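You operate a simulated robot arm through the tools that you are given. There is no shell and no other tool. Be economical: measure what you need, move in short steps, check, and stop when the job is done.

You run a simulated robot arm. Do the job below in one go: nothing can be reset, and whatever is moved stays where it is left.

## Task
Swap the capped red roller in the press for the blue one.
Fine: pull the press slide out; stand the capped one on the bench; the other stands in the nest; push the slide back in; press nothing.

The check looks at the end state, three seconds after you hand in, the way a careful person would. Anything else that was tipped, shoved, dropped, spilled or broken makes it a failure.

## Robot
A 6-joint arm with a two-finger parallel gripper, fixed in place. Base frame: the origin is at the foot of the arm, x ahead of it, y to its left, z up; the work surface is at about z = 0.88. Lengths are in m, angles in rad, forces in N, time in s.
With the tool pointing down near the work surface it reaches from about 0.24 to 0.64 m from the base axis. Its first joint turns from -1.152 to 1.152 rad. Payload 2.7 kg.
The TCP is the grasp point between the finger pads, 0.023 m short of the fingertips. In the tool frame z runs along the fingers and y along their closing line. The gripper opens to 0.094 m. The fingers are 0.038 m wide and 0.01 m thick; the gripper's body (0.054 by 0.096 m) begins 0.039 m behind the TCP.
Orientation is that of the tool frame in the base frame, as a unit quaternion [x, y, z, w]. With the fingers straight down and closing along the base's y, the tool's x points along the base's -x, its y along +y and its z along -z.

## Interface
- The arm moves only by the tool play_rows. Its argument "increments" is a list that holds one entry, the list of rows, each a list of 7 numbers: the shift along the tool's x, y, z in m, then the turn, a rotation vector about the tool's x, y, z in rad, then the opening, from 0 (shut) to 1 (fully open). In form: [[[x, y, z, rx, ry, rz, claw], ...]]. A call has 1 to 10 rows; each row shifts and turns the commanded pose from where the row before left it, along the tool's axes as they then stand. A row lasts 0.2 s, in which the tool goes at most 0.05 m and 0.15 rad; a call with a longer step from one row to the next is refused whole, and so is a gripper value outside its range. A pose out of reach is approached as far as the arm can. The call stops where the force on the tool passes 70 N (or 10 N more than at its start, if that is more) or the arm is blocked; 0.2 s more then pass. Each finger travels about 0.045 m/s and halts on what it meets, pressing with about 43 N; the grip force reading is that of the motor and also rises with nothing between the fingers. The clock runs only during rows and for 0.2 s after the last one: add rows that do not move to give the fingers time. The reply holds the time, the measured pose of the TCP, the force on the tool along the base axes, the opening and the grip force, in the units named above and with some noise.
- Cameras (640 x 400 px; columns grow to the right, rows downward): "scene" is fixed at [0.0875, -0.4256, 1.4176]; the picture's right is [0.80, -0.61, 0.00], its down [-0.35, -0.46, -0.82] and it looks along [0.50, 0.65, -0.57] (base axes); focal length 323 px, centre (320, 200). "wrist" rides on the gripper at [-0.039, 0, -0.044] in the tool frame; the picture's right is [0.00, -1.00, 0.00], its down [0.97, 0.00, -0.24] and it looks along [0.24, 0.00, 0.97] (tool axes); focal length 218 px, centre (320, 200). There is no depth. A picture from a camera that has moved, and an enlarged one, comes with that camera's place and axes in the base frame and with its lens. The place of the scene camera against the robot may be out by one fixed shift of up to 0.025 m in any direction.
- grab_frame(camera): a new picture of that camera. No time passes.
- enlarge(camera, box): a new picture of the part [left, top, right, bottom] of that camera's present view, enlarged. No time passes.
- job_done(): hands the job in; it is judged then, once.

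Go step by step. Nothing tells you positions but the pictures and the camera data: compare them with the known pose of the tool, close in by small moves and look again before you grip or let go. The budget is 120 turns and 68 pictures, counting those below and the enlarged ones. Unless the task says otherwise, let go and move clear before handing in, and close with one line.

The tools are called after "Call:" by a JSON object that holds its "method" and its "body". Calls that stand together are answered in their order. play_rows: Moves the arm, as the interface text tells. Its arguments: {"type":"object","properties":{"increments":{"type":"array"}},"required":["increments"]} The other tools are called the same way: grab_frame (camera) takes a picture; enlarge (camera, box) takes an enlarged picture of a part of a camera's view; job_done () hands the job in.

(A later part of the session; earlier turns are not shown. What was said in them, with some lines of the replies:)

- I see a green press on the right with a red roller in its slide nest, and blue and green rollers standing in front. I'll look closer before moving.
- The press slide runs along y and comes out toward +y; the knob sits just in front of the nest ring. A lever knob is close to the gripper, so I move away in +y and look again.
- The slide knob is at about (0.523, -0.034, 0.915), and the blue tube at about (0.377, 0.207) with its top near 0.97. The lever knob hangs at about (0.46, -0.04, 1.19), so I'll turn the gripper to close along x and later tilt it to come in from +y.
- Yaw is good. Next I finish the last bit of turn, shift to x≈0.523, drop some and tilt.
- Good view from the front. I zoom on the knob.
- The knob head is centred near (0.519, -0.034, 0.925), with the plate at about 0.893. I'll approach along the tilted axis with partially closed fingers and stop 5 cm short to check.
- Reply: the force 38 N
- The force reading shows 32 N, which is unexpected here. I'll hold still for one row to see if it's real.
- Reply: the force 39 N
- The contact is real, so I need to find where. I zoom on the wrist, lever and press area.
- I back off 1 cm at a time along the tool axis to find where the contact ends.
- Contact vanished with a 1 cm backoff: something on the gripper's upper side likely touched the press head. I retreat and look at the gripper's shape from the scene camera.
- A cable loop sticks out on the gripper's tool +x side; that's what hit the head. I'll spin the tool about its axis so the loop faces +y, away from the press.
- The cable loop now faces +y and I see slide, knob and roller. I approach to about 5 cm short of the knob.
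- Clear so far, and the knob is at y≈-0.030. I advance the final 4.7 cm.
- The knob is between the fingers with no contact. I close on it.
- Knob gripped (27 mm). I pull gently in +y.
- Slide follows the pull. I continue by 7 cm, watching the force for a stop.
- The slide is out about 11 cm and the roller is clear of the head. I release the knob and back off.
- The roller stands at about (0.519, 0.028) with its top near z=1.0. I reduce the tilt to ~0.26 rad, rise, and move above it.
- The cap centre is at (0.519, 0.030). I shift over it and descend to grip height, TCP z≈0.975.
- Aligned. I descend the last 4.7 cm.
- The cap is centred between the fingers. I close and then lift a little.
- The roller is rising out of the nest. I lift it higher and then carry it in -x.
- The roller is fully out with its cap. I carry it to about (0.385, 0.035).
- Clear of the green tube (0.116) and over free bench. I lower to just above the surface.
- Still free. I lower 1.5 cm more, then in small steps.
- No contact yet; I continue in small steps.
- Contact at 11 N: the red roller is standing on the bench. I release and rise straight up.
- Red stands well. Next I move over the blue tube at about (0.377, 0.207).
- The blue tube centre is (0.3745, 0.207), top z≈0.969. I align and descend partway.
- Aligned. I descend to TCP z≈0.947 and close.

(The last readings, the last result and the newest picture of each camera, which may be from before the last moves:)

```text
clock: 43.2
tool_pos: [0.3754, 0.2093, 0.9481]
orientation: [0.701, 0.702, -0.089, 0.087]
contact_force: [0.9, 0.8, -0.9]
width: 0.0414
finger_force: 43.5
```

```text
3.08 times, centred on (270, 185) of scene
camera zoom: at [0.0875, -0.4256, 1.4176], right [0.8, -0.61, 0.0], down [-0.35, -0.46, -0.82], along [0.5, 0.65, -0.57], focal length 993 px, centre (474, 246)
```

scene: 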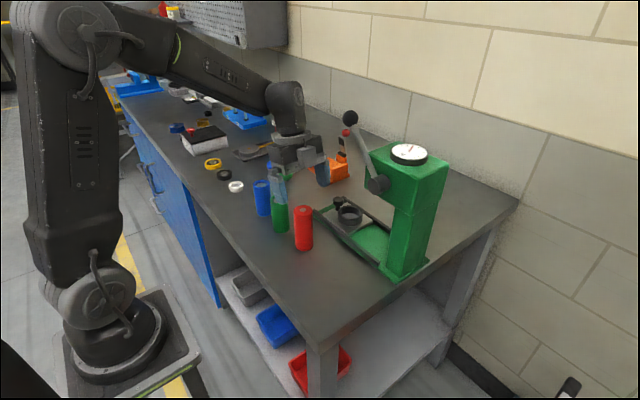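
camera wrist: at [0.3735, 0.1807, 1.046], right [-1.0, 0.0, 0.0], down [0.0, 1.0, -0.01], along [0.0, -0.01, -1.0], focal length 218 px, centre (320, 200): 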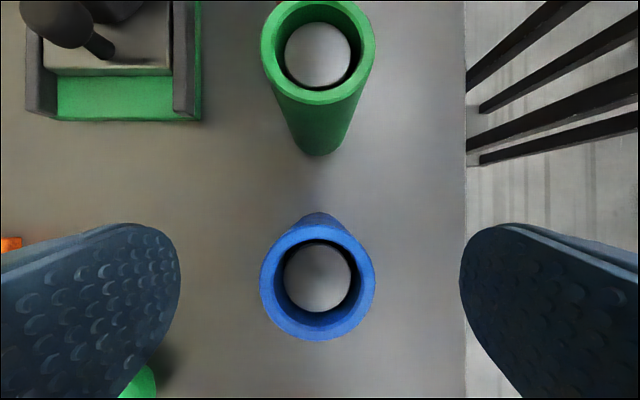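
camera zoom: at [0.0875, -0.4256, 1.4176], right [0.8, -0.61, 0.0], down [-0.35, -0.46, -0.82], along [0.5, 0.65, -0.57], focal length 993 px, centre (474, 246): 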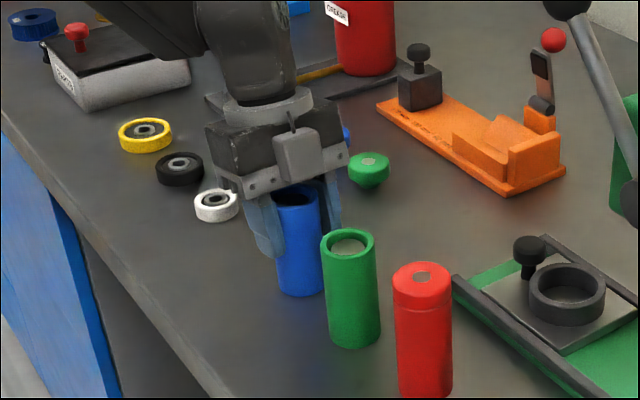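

Blue gripped (41 mm). I lift it and carry it along +x.

Call:
{"method": "play_rows", "body": {"increments": [[[-0.0051, 0, -0.0194, 0, 0, 0, 0], [-0.0064, 0, -0.0242, 0, 0, 0, 0], [-0.0064, 0, -0.0242, 0, 0, 0, 0], [-0.0064, 0, -0.0242, 0, 0, 0, 0], [-0.0064, 0, -0.0242, 0, 0, 0, 0], [-0.0064, 0, -0.0242, 0, 0, 0, 0], [0, 0, 0, 0, 0, 0, 0]]]}}

Call:
{"method": "play_rows", "body": {"increments": [[[0, 0.04, 0, 0, 0, 0, 0], [0, 0.04, 0, 0, 0, 0, 0], [0, 0.04, 0, 0, 0, 0, 0], [0, 0.024, 0, 0, 0, 0, 0], [-0.035, 0, 0.0092, 0, 0, 0, 0], [-0.035, 0, 0.0092, 0, 0, 0, 0], [0, 0, 0, 0, 0, 0, 0]]]}}

Call:
{"method": "grab_frame", "body": {"camera": "wrist"}}

Call:
{"method": "grab_frame", "body": {"camera": "scene"}}

```text
clock: 44.8
tool_pos: [0.3738, 0.2064, 1.0931]
orientation: [0.701, 0.702, -0.089, 0.088]
contact_force: [-0.7, 0.0, -2.7]
width: 0.0414
finger_force: 42.8
```

```text
clock: 46.4
tool_pos: [0.5179, 0.1374, 1.0918]
orientation: [0.7, 0.703, -0.089, 0.088]
contact_force: [0.3, 0.5, -2.4]
width: 0.0412
finger_force: 43.3
```

```text
26 pictures are left
camera wrist: at [0.5168, 0.1099, 1.1422], right [-1.0, 0.0, 0.0], down [0.0, 1.0, -0.01], along [0.0, -0.01, -1.0], focal length 218 px, centre (320, 200)
```

wrist: 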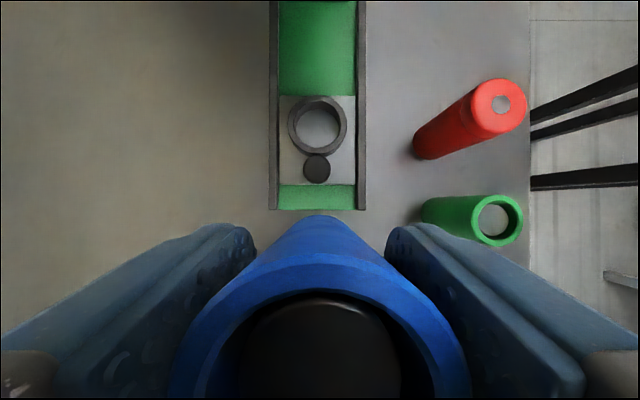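

```text
25 pictures are left
```

scene: 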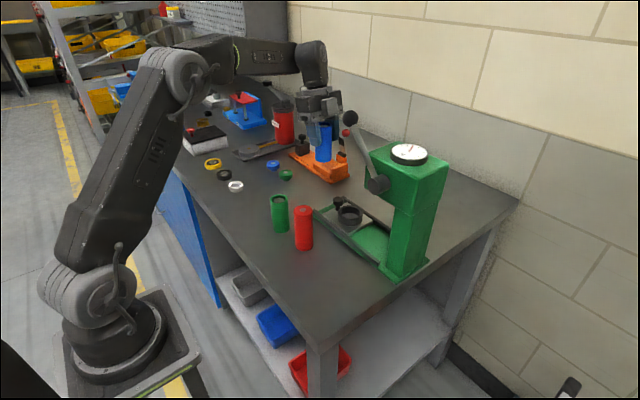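

Call:
{"method": "enlarge", "body": {"camera": "wrist", "box": [260, 80, 380, 200]}}

```text
3.33 times, centred on (320, 140) of wrist
camera zoom: at [0.5168, 0.1099, 1.1422], right [-1.0, 0.0, 0.0], down [0.0, 1.0, -0.01], along [0.0, -0.01, -1.0], focal length 728 px, centre (320, 400)
```

zoom: 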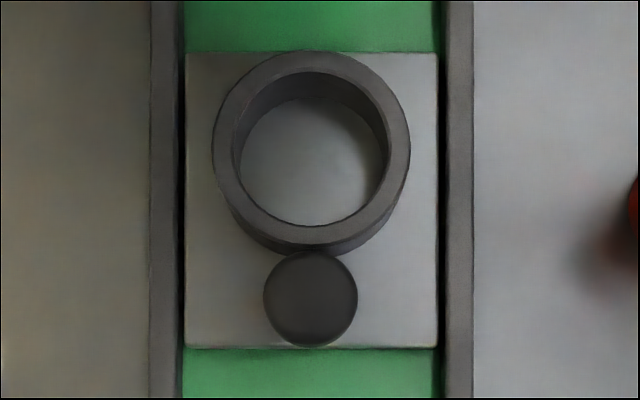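

The nest centre is at (0.5195, 0.031). I move above it and lower partway.

Call:
{"method": "play_rows", "body": {"increments": [[[-0.034, 0.0015, 0.009, 0, 0, 0, 0], [-0.034, 0, 0.009, 0, 0, 0, 0], [-0.0345, 0, 0.009, 0, 0, 0, 0], [0, 0, 0, 0, 0, 0, 0], [0.0064, 0, 0.0242, 0, 0, 0, 0], [0.0064, 0, 0.0242, 0, 0, 0, 0], [0.0046, 0, 0.0174, 0, 0, 0, 0], [0, 0, 0, 0, 0, 0, 0]]]}}

Call:
{"method": "grab_frame", "body": {"camera": "wrist"}}

Call:
{"method": "enlarge", "body": {"camera": "scene", "box": [300, 150, 400, 260]}}

```text
clock: 48.2
tool_pos: [0.521, 0.0306, 1.0241]
orientation: [0.7, 0.703, -0.088, 0.087]
contact_force: [-0.2, -0.4, -2.1]
width: 0.0411
finger_force: 43.1
```

```text
23 pictures are left
camera wrist: at [0.5207, 0.003, 1.0737], right [-1.0, 0.0, 0.0], down [0.0, 1.0, -0.01], along [0.0, -0.01, -1.0], focal length 218 px, centre (320, 200)
```

wrist: 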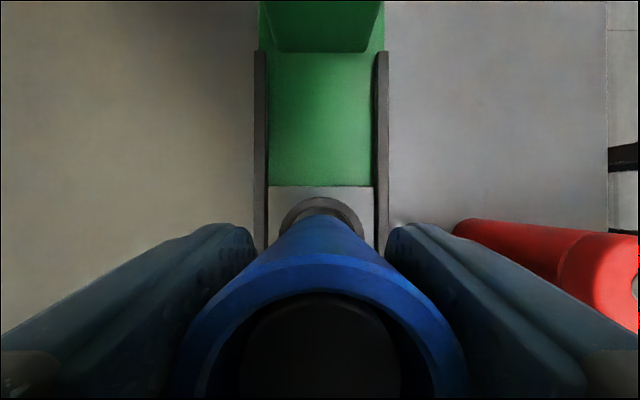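

```text
3.64 times, centred on (350, 205) of scene
camera zoom: at [0.0876, -0.4256, 1.4176], right [0.8, -0.61, 0.0], down [-0.35, -0.46, -0.82], along [0.5, 0.65, -0.57], focal length 1173 px, centre (211, 182)
```

zoom: 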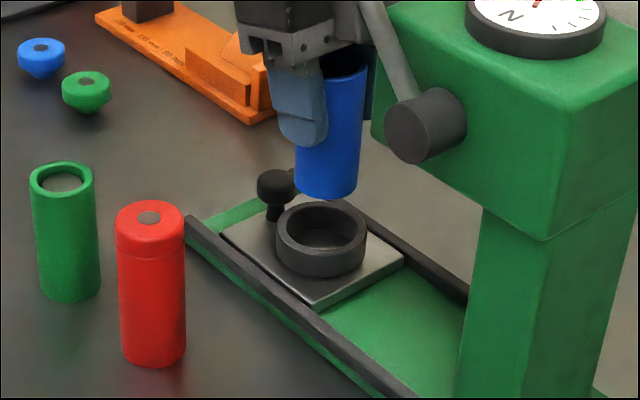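

The blue tube hangs vertical above the ring. I lower to just above the ring and check alignment.

Call:
{"method": "play_rows", "body": {"increments": [[[0.0036, -0.001, 0.0135, 0, 0, 0, 0], [0.0033, 0, 0.0125, 0, 0, 0, 0], [0, 0, 0, 0, 0, 0, 0]]]}}

Call:
{"method": "enlarge", "body": {"camera": "wrist", "box": [250, 150, 390, 250]}}

Call:
{"method": "enlarge", "body": {"camera": "scene", "box": [320, 180, 380, 240]}}

```text
clock: 49.0
tool_pos: [0.52, 0.0297, 0.9972]
orientation: [0.701, 0.702, -0.089, 0.087]
contact_force: [0.2, 0.5, -2.3]
width: 0.0411
finger_force: 42.9
```

```text
4.00 times, centred on (320, 200) of wrist
camera zoom: at [0.5186, 0.0019, 1.0473], right [-1.0, 0.0, 0.0], down [0.0, 1.0, -0.01], along [0.0, -0.01, -1.0], focal length 873 px, centre (320, 200)
```

zoom: 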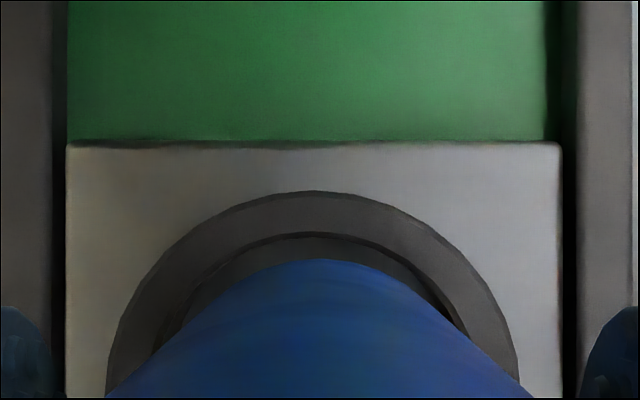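

```text
6.67 times, centred on (350, 210) of scene
camera zoom: at [0.0876, -0.4256, 1.4176], right [0.8, -0.61, 0.0], down [-0.35, -0.46, -0.82], along [0.5, 0.65, -0.57], focal length 2151 px, centre (120, 133)
```

zoom: 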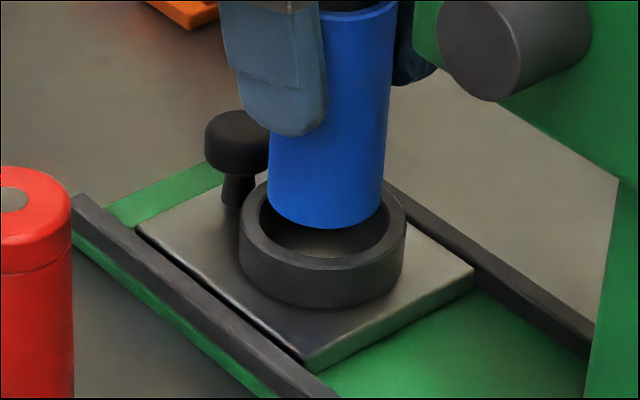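

Blue is centred over the ring within about 1 mm. I lower it into the nest.

Call:
{"method": "play_rows", "body": {"increments": [[[0.0019, 0, 0.0073, 0, 0, 0, 0], [0.0019, 0, 0.0073, 0, 0, 0, 0], [0.0013, 0, 0.0048, 0, 0, 0, 0], [0, 0, 0, 0, 0, 0, 0]]]}}

Call:
{"method": "enlarge", "body": {"camera": "scene", "box": [320, 180, 380, 240]}}

```text
clock: 50.0
tool_pos: [0.5196, 0.03, 0.9766]
orientation: [0.701, 0.703, -0.089, 0.088]
contact_force: [0.3, -0.6, -2.3]
width: 0.0412
finger_force: 43.4
```

```text
6.67 times, centred on (350, 210) of scene
camera zoom: at [0.0876, -0.4256, 1.4176], right [0.8, -0.61, 0.0], down [-0.35, -0.46, -0.82], along [0.5, 0.65, -0.57], focal length 2151 px, centre (120, 133)
```

zoom: 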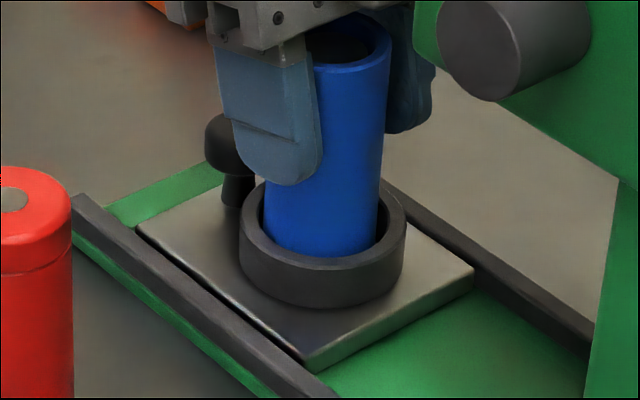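

It is entering the ring freely. I go down in small steps to the nest floor.

Call:
{"method": "play_rows", "body": {"increments": [[[0.0005, 0, 0.002, 0, 0, 0, 0], [0.0005, 0, 0.002, 0, 0, 0, 0], [0, 0, 0, 0, 0, 0, 0]]]}}

Call:
{"method": "play_rows", "body": {"increments": [[[0.0005, 0, 0.0015, 0, 0, 0, 0], [0, 0, 0, 0, 0, 0, 0]]]}}

Call:
{"method": "play_rows", "body": {"increments": [[[0.0004, 0, 0.0015, 0, 0, 0, 0], [0, 0, 0, 0, 0, 0, 0]]]}}

```text
clock: 50.8
tool_pos: [0.5191, 0.0297, 0.9716]
orientation: [0.701, 0.703, -0.089, 0.087]
contact_force: [0.3, 0.1, -1.4]
width: 0.0413
finger_force: 43.3
```

```text
clock: 51.4
tool_pos: [0.5199, 0.0307, 0.9693]
orientation: [0.701, 0.702, -0.089, 0.088]
contact_force: [-0.6, -1.0, -2.1]
width: 0.0413
finger_force: 43.1
```

```text
clock: 52.0
tool_pos: [0.5197, 0.0303, 0.9677]
orientation: [0.7, 0.703, -0.088, 0.088]
contact_force: [0.9, -0.8, -2.3]
width: 0.0416
finger_force: 42.6
```

Call:
{"method": "play_rows", "body": {"increments": [[[0.0004, 0, 0.0015, 0, 0, 0, 0], [0, 0, 0, 0, 0, 0, 0]]]}}

Call:
{"method": "play_rows", "body": {"increments": [[[0.0003, 0, 0.001, 0, 0, 0, 0], [0, 0, 0, 0, 0, 0, 0]]]}}

```text
clock: 52.6
tool_pos: [0.5186, 0.0294, 0.9674]
orientation: [0.701, 0.703, -0.089, 0.087]
contact_force: [-0.2, 0.1, -1.9]
width: 0.0412
finger_force: 42.9
```

```text
clock: 53.2
tool_pos: [0.5188, 0.0304, 0.9666]
orientation: [0.701, 0.702, -0.088, 0.088]
contact_force: [-2.2, -1.1, 3.7]
width: 0.0413
finger_force: 42.7
```

Floor contact felt. I release and rise.

Call:
{"method": "play_rows", "body": {"increments": [[[0, 0, 0, 0, 0, 0, 0.75], [0, 0, 0, 0, 0, 0, 0.75], [0, 0, 0, 0, 0, 0, 0.75], [0, 0, 0, 0, 0, 0, 0.75], [-0.0038, 0, -0.0145, 0, 0, 0, 0.75], [-0.0064, 0, -0.0242, 0, 0, 0, 0.75], [-0.0064, 0, -0.0242, 0, 0, 0, 0.8], [-0.0064, 0, -0.0242, 0, 0, 0, 0.8], [0, 0, 0, 0, 0, 0, 0.8]]]}}

Call:
{"method": "grab_frame", "body": {"camera": "wrist"}}

Call:
{"method": "enlarge", "body": {"camera": "scene", "box": [280, 160, 400, 260]}}

```text
clock: 55.2
tool_pos: [0.5185, 0.0275, 1.0556]
orientation: [0.701, 0.702, -0.089, 0.087]
contact_force: [0.3, 0.1, 0.3]
width: 0.0751
finger_force: 0.1
```

```text
18 pictures are left
camera wrist: at [0.518, 0.0008, 1.1076], right [-1.0, 0.0, 0.0], down [0.0, 1.0, -0.01], along [0.0, -0.01, -1.0], focal length 218 px, centre (320, 200)
```

wrist: 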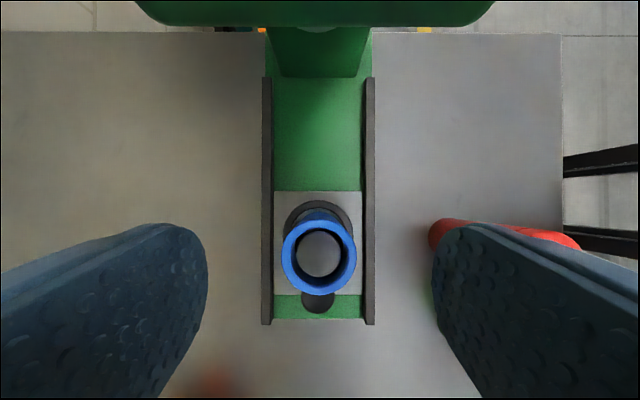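

```text
4.00 times, centred on (340, 210) of scene
camera zoom: at [0.0875, -0.4256, 1.4176], right [0.8, -0.61, 0.0], down [-0.35, -0.46, -0.82], along [0.5, 0.65, -0.57], focal length 1290 px, centre (240, 160)
```

zoom: 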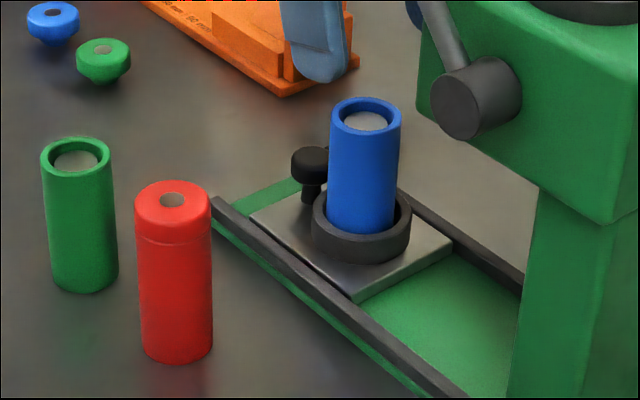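

Blue stands in the nest. I go back to the knob: +y retreat, then tilt as before.

Call:
{"method": "play_rows", "body": {"increments": [[[-0.0026, 0, -0.0097, 0, 0, 0, 0.7], [0.04, 0, -0.0105, 0, 0, 0, 0.6], [0.04, 0, -0.0105, 0, 0, 0, 0.6], [0.042, 0.0015, -0.0105, 0, 0, 0, 0.6], [0, 0, 0, 0, -0.13, 0, 0.6], [0, 0, 0, 0, -0.12, 0, 0.6], [0, 0, 0, 0, 0, 0, 0.6]]]}}

Call:
{"method": "grab_frame", "body": {"camera": "wrist"}}

```text
clock: 56.8
tool_pos: [0.5203, 0.1553, 1.0674]
orientation: [0.684, 0.686, -0.176, 0.174]
contact_force: [-0.4, 1.0, -0.3]
width: 0.0565
finger_force: 0.1
```

```text
16 pictures are left
camera wrist: at [0.5193, 0.142, 1.1227], right [-1.0, 0.0, 0.0], down [0.0, 0.97, -0.26], along [0.0, -0.26, -0.97], focal length 218 px, centre (320, 200)
```

wrist: 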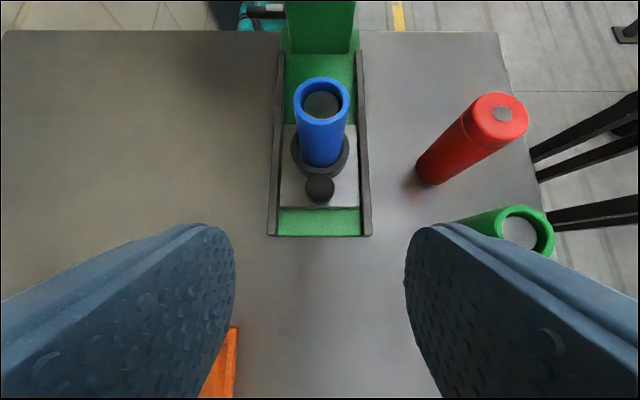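

I approach the knob along the tool axis, stopping 3 cm short for a check.

Call:
{"method": "play_rows", "body": {"increments": [[[0.0074, -0.0005, 0.02, 0, 0, 0, 0.6], [0, 0, 0.035, 0, 0, 0, 0.6], [0, 0, 0.035, 0, 0, 0, 0.6], [0, 0, 0.03, 0, 0, 0, 0.6], [0, 0, 0, 0, 0, 0, 0.6]]]}}

Call:
{"method": "grab_frame", "body": {"camera": "wrist"}}

```text
clock: 58.0
tool_pos: [0.5188, 0.106, 0.9595]
orientation: [0.684, 0.686, -0.175, 0.174]
contact_force: [0.1, -0.2, 0.1]
width: 0.0565
finger_force: 0.0
```

```text
15 pictures are left
camera wrist: at [0.5186, 0.0927, 1.0141], right [-1.0, 0.0, 0.0], down [0.0, 0.97, -0.25], along [0.0, -0.25, -0.97], focal length 218 px, centre (320, 200)
```

wrist: 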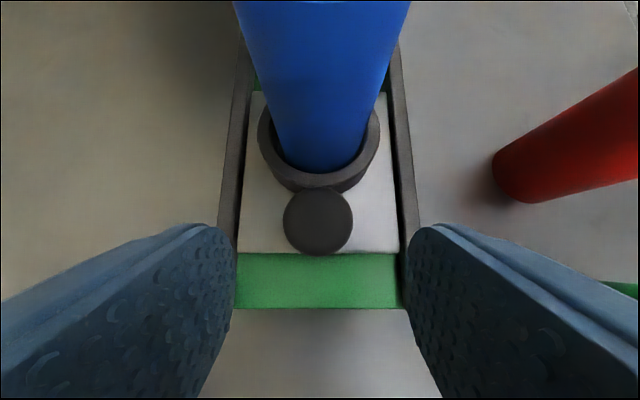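

On line. I advance the last 3 cm and close.

Call:
{"method": "play_rows", "body": {"increments": [[[0, 0, 0.016, 0, 0, 0, 0.6], [0, 0, 0.0155, 0, 0, 0, 0.6], [0, 0, 0, 0, 0, 0, 0.6], [0, 0, 0, 0, 0, 0, 0], [0, 0, 0, 0, 0, 0, 0], [0, 0, 0, 0, 0, 0, 0], [0, 0, 0, 0, 0, 0, 0]]]}}

```text
clock: 59.6
tool_pos: [0.5198, 0.0903, 0.9315]
orientation: [0.684, 0.686, -0.174, 0.175]
contact_force: [20.9, -1.6, -6.3]
width: 0.0277
finger_force: 45.3
```

Gripped with slight side load; I shift 1.5 mm to relieve it and push the slide in slowly.

Call:
{"method": "play_rows", "body": {"increments": [[[0, 0.0015, 0, 0, 0, 0, 0], [-0.00875, 0, 0.0048, 0, 0, 0, 0], [-0.00875, 0, 0.0048, 0, 0, 0, 0], [-0.00875, 0, 0.0048, 0, 0, 0, 0], [-0.00875, 0, 0.0048, 0, 0, 0, 0], [-0.00875, 0, 0.0048, 0, 0, 0, 0], [0, 0, 0, 0, 0, 0, 0]]]}}

Call:
{"method": "enlarge", "body": {"camera": "scene", "box": [310, 130, 430, 260]}}

```text
clock: 61.2
tool_pos: [0.5188, 0.0387, 0.9316]
orientation: [0.685, 0.685, -0.176, 0.175]
contact_force: [-13.6, 0.1, 28.0]
width: 0.0274
finger_force: 45.5
```

```text
3.08 times, centred on (370, 195) of scene
camera zoom: at [0.0867, -0.4256, 1.4177], right [0.8, -0.61, 0.0], down [-0.35, -0.46, -0.82], along [0.5, 0.65, -0.57], focal length 993 px, centre (166, 215)
```

zoom: 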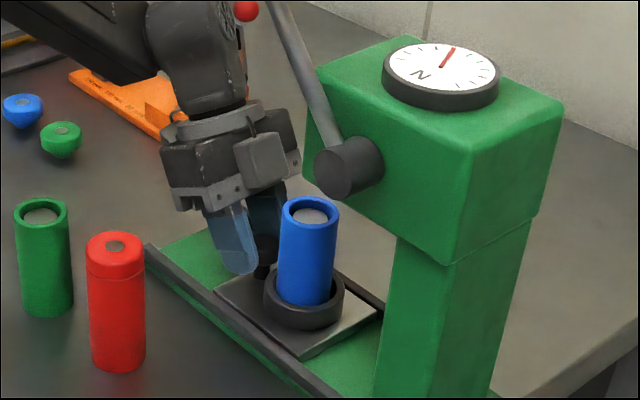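

Slide moves in fine. I relieve the vertical load slightly and continue.

Call:
{"method": "play_rows", "body": {"increments": [[[-0.0005, -0.0007, -0.0008, 0, 0, 0, 0], [-0.00875, 0, 0.0048, 0, 0, 0, 0], [-0.00875, 0, 0.0048, 0, 0, 0, 0], [-0.00875, 0, 0.0048, 0, 0, 0, 0], [-0.00875, 0, 0.0048, 0, 0, 0, 0], [-0.00875, 0, 0.0048, 0, 0, 0, 0], [0, 0, 0, 0, 0, 0, 0]]]}}

Call:
{"method": "grab_frame", "body": {"camera": "wrist"}}

```text
clock: 62.8
tool_pos: [0.5198, -0.0114, 0.9326]
orientation: [0.684, 0.686, -0.175, 0.175]
contact_force: [-9.0, -0.9, 18.4]
width: 0.027
finger_force: 44.9
```

```text
13 pictures are left
camera wrist: at [0.5195, -0.0244, 0.9872], right [-1.0, 0.0, 0.0], down [0.0, 0.97, -0.26], along [0.0, -0.26, -0.97], focal length 218 px, centre (320, 200)
```

wrist: 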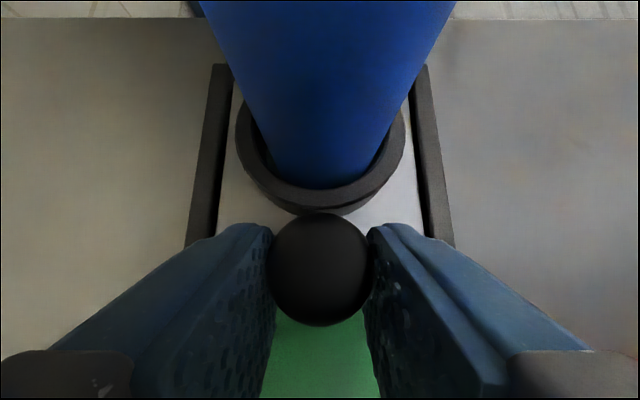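

About 9 mm remain. I push in small steps and watch the y force.

Call:
{"method": "play_rows", "body": {"increments": [[[-0.0026, 0, 0.0015, 0, 0, 0, 0], [-0.0026, 0, 0.0014, 0, 0, 0, 0], [-0.0018, 0, 0.001, 0, 0, 0, 0], [0, 0, 0, 0, 0, 0, 0]]]}}

Call:
{"method": "play_rows", "body": {"increments": [[[-0.0013, 0, 0.0007, 0, 0, 0, 0], [0, 0, 0, 0, 0, 0, 0]]]}}

```text
clock: 63.8
tool_pos: [0.5195, -0.0187, 0.9311]
orientation: [0.685, 0.685, -0.177, 0.174]
contact_force: [-14.6, -1.5, 17.3]
width: 0.0273
finger_force: 44.7
```

```text
clock: 64.4
tool_pos: [0.5197, -0.0201, 0.9314]
orientation: [0.684, 0.686, -0.176, 0.174]
contact_force: [-12.8, 0.7, 13.2]
width: 0.0273
finger_force: 45.0
```

Call:
{"method": "play_rows", "body": {"increments": [[[-0.0011, 0, 0.0006, 0, 0, 0, 0], [0, 0, 0, 0, 0, 0, 0]]]}}

Call:
{"method": "play_rows", "body": {"increments": [[[-0.0009, 0, 0.0005, 0, 0, 0, 0], [0, 0, 0, 0, 0, 0, 0]]]}}

Call:
{"method": "grab_frame", "body": {"camera": "wrist"}}

```text
clock: 65.0
tool_pos: [0.5197, -0.0226, 0.9312]
orientation: [0.684, 0.686, -0.175, 0.174]
contact_force: [-15.6, 8.1, 10.7]
width: 0.0271
finger_force: 45.2
```

```text
clock: 65.6
tool_pos: [0.5201, -0.0206, 0.932]
orientation: [0.684, 0.687, -0.175, 0.175]
contact_force: [-18.8, 21.3, 9.6]
width: 0.0274
finger_force: 45.1
```

```text
12 pictures are left
camera wrist: at [0.5195, -0.0344, 0.9871], right [-1.0, 0.0, 0.0], down [0.0, 0.97, -0.25], along [0.0, -0.25, -0.97], focal length 218 px, centre (320, 200)
```

wrist: 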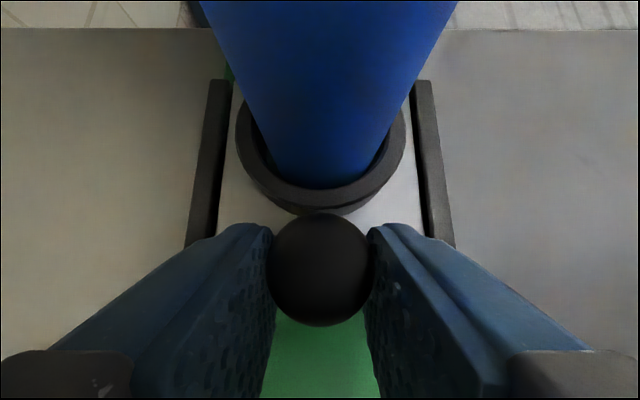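

The y force rises to 21 N: the slide is at its home stop. I release and back off along the tool axis.

Call:
{"method": "play_rows", "body": {"increments": [[[0.0005, 0.0008, -0.0008, 0, 0, 0, 0], [0, 0, 0, 0, 0, 0, 0.55], [0, 0, 0, 0, 0, 0, 0.55], [0, 0, 0, 0, 0, 0, 0.55], [0, 0, 0, 0, 0, 0, 0.55], [0, 0, -0.02, 0, 0, 0, 0.55], [0, 0, -0.04, 0, 0, 0, 0.55], [0, 0, -0.04, 0, 0, 0, 0.55], [0, 0, -0.04, 0, 0, 0, 0.55], [0, 0, -0.04, 0, 0, 0, 0.55]]]}}

Call:
{"method": "grab_frame", "body": {"camera": "wrist"}}

Call:
{"method": "grab_frame", "body": {"camera": "scene"}}

Call:
{"method": "enlarge", "body": {"camera": "scene", "box": [240, 90, 460, 290]}}

```text
clock: 67.8
tool_pos: [0.5216, 0.0657, 1.0904]
orientation: [0.683, 0.687, -0.175, 0.174]
contact_force: [0.3, 0.2, -0.2]
width: 0.0515
finger_force: 0.1
```

```text
11 pictures are left
camera wrist: at [0.5216, 0.0511, 1.146], right [-1.0, 0.0, 0.0], down [0.0, 0.97, -0.25], along [0.0, -0.25, -0.97], focal length 218 px, centre (320, 200)
```

wrist: 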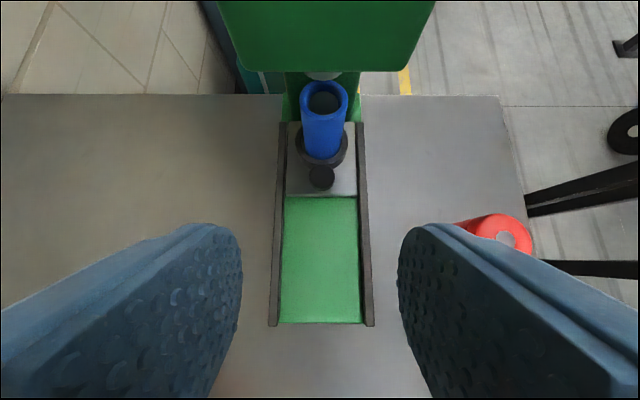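

```text
10 pictures are left
```

scene: 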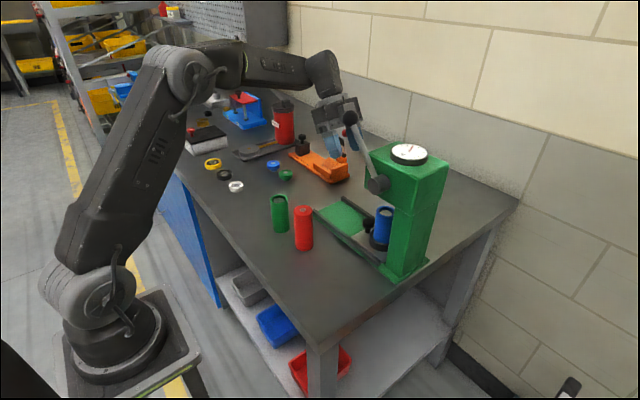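

```text
2.00 times, centred on (350, 190) of scene
camera zoom: at [0.0875, -0.4256, 1.4176], right [0.79, -0.61, 0.0], down [-0.35, -0.46, -0.82], along [0.5, 0.65, -0.57], focal length 645 px, centre (260, 220)
```

zoom: 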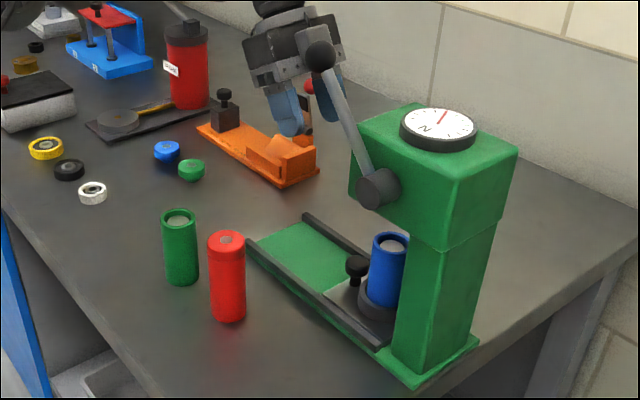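

Blue stands in the nest under the head, red stands capped on the bench, the lever is unmoved and nothing else was disturbed. One more retreat clear, then I hand in.

Call:
{"method": "play_rows", "body": {"increments": [[[0, 0, -0.04, 0, 0, 0, 0.6], [0.03, 0, -0.02, 0, 0, 0, 0.6], [0, 0, 0, 0, 0, 0, 0.6]]]}}

Call:
{"method": "job_done", "body": {}}

```text
clock: 68.6
tool_pos: [0.5224, 0.119, 1.1277]
orientation: [0.684, 0.687, -0.174, 0.174]
contact_force: [-0.5, 1.0, 0.5]
width: 0.0565
finger_force: 0.1
```

```text
The job is handed in.
```

The swap is done and handed in: the blue roller stands in the nest with the slide pushed home to its stop, the capped red one stands on the bench and nothing was pressed; on my first approach the gripper touched something at the press (about 34 N), but the later pictures show nothing moved.
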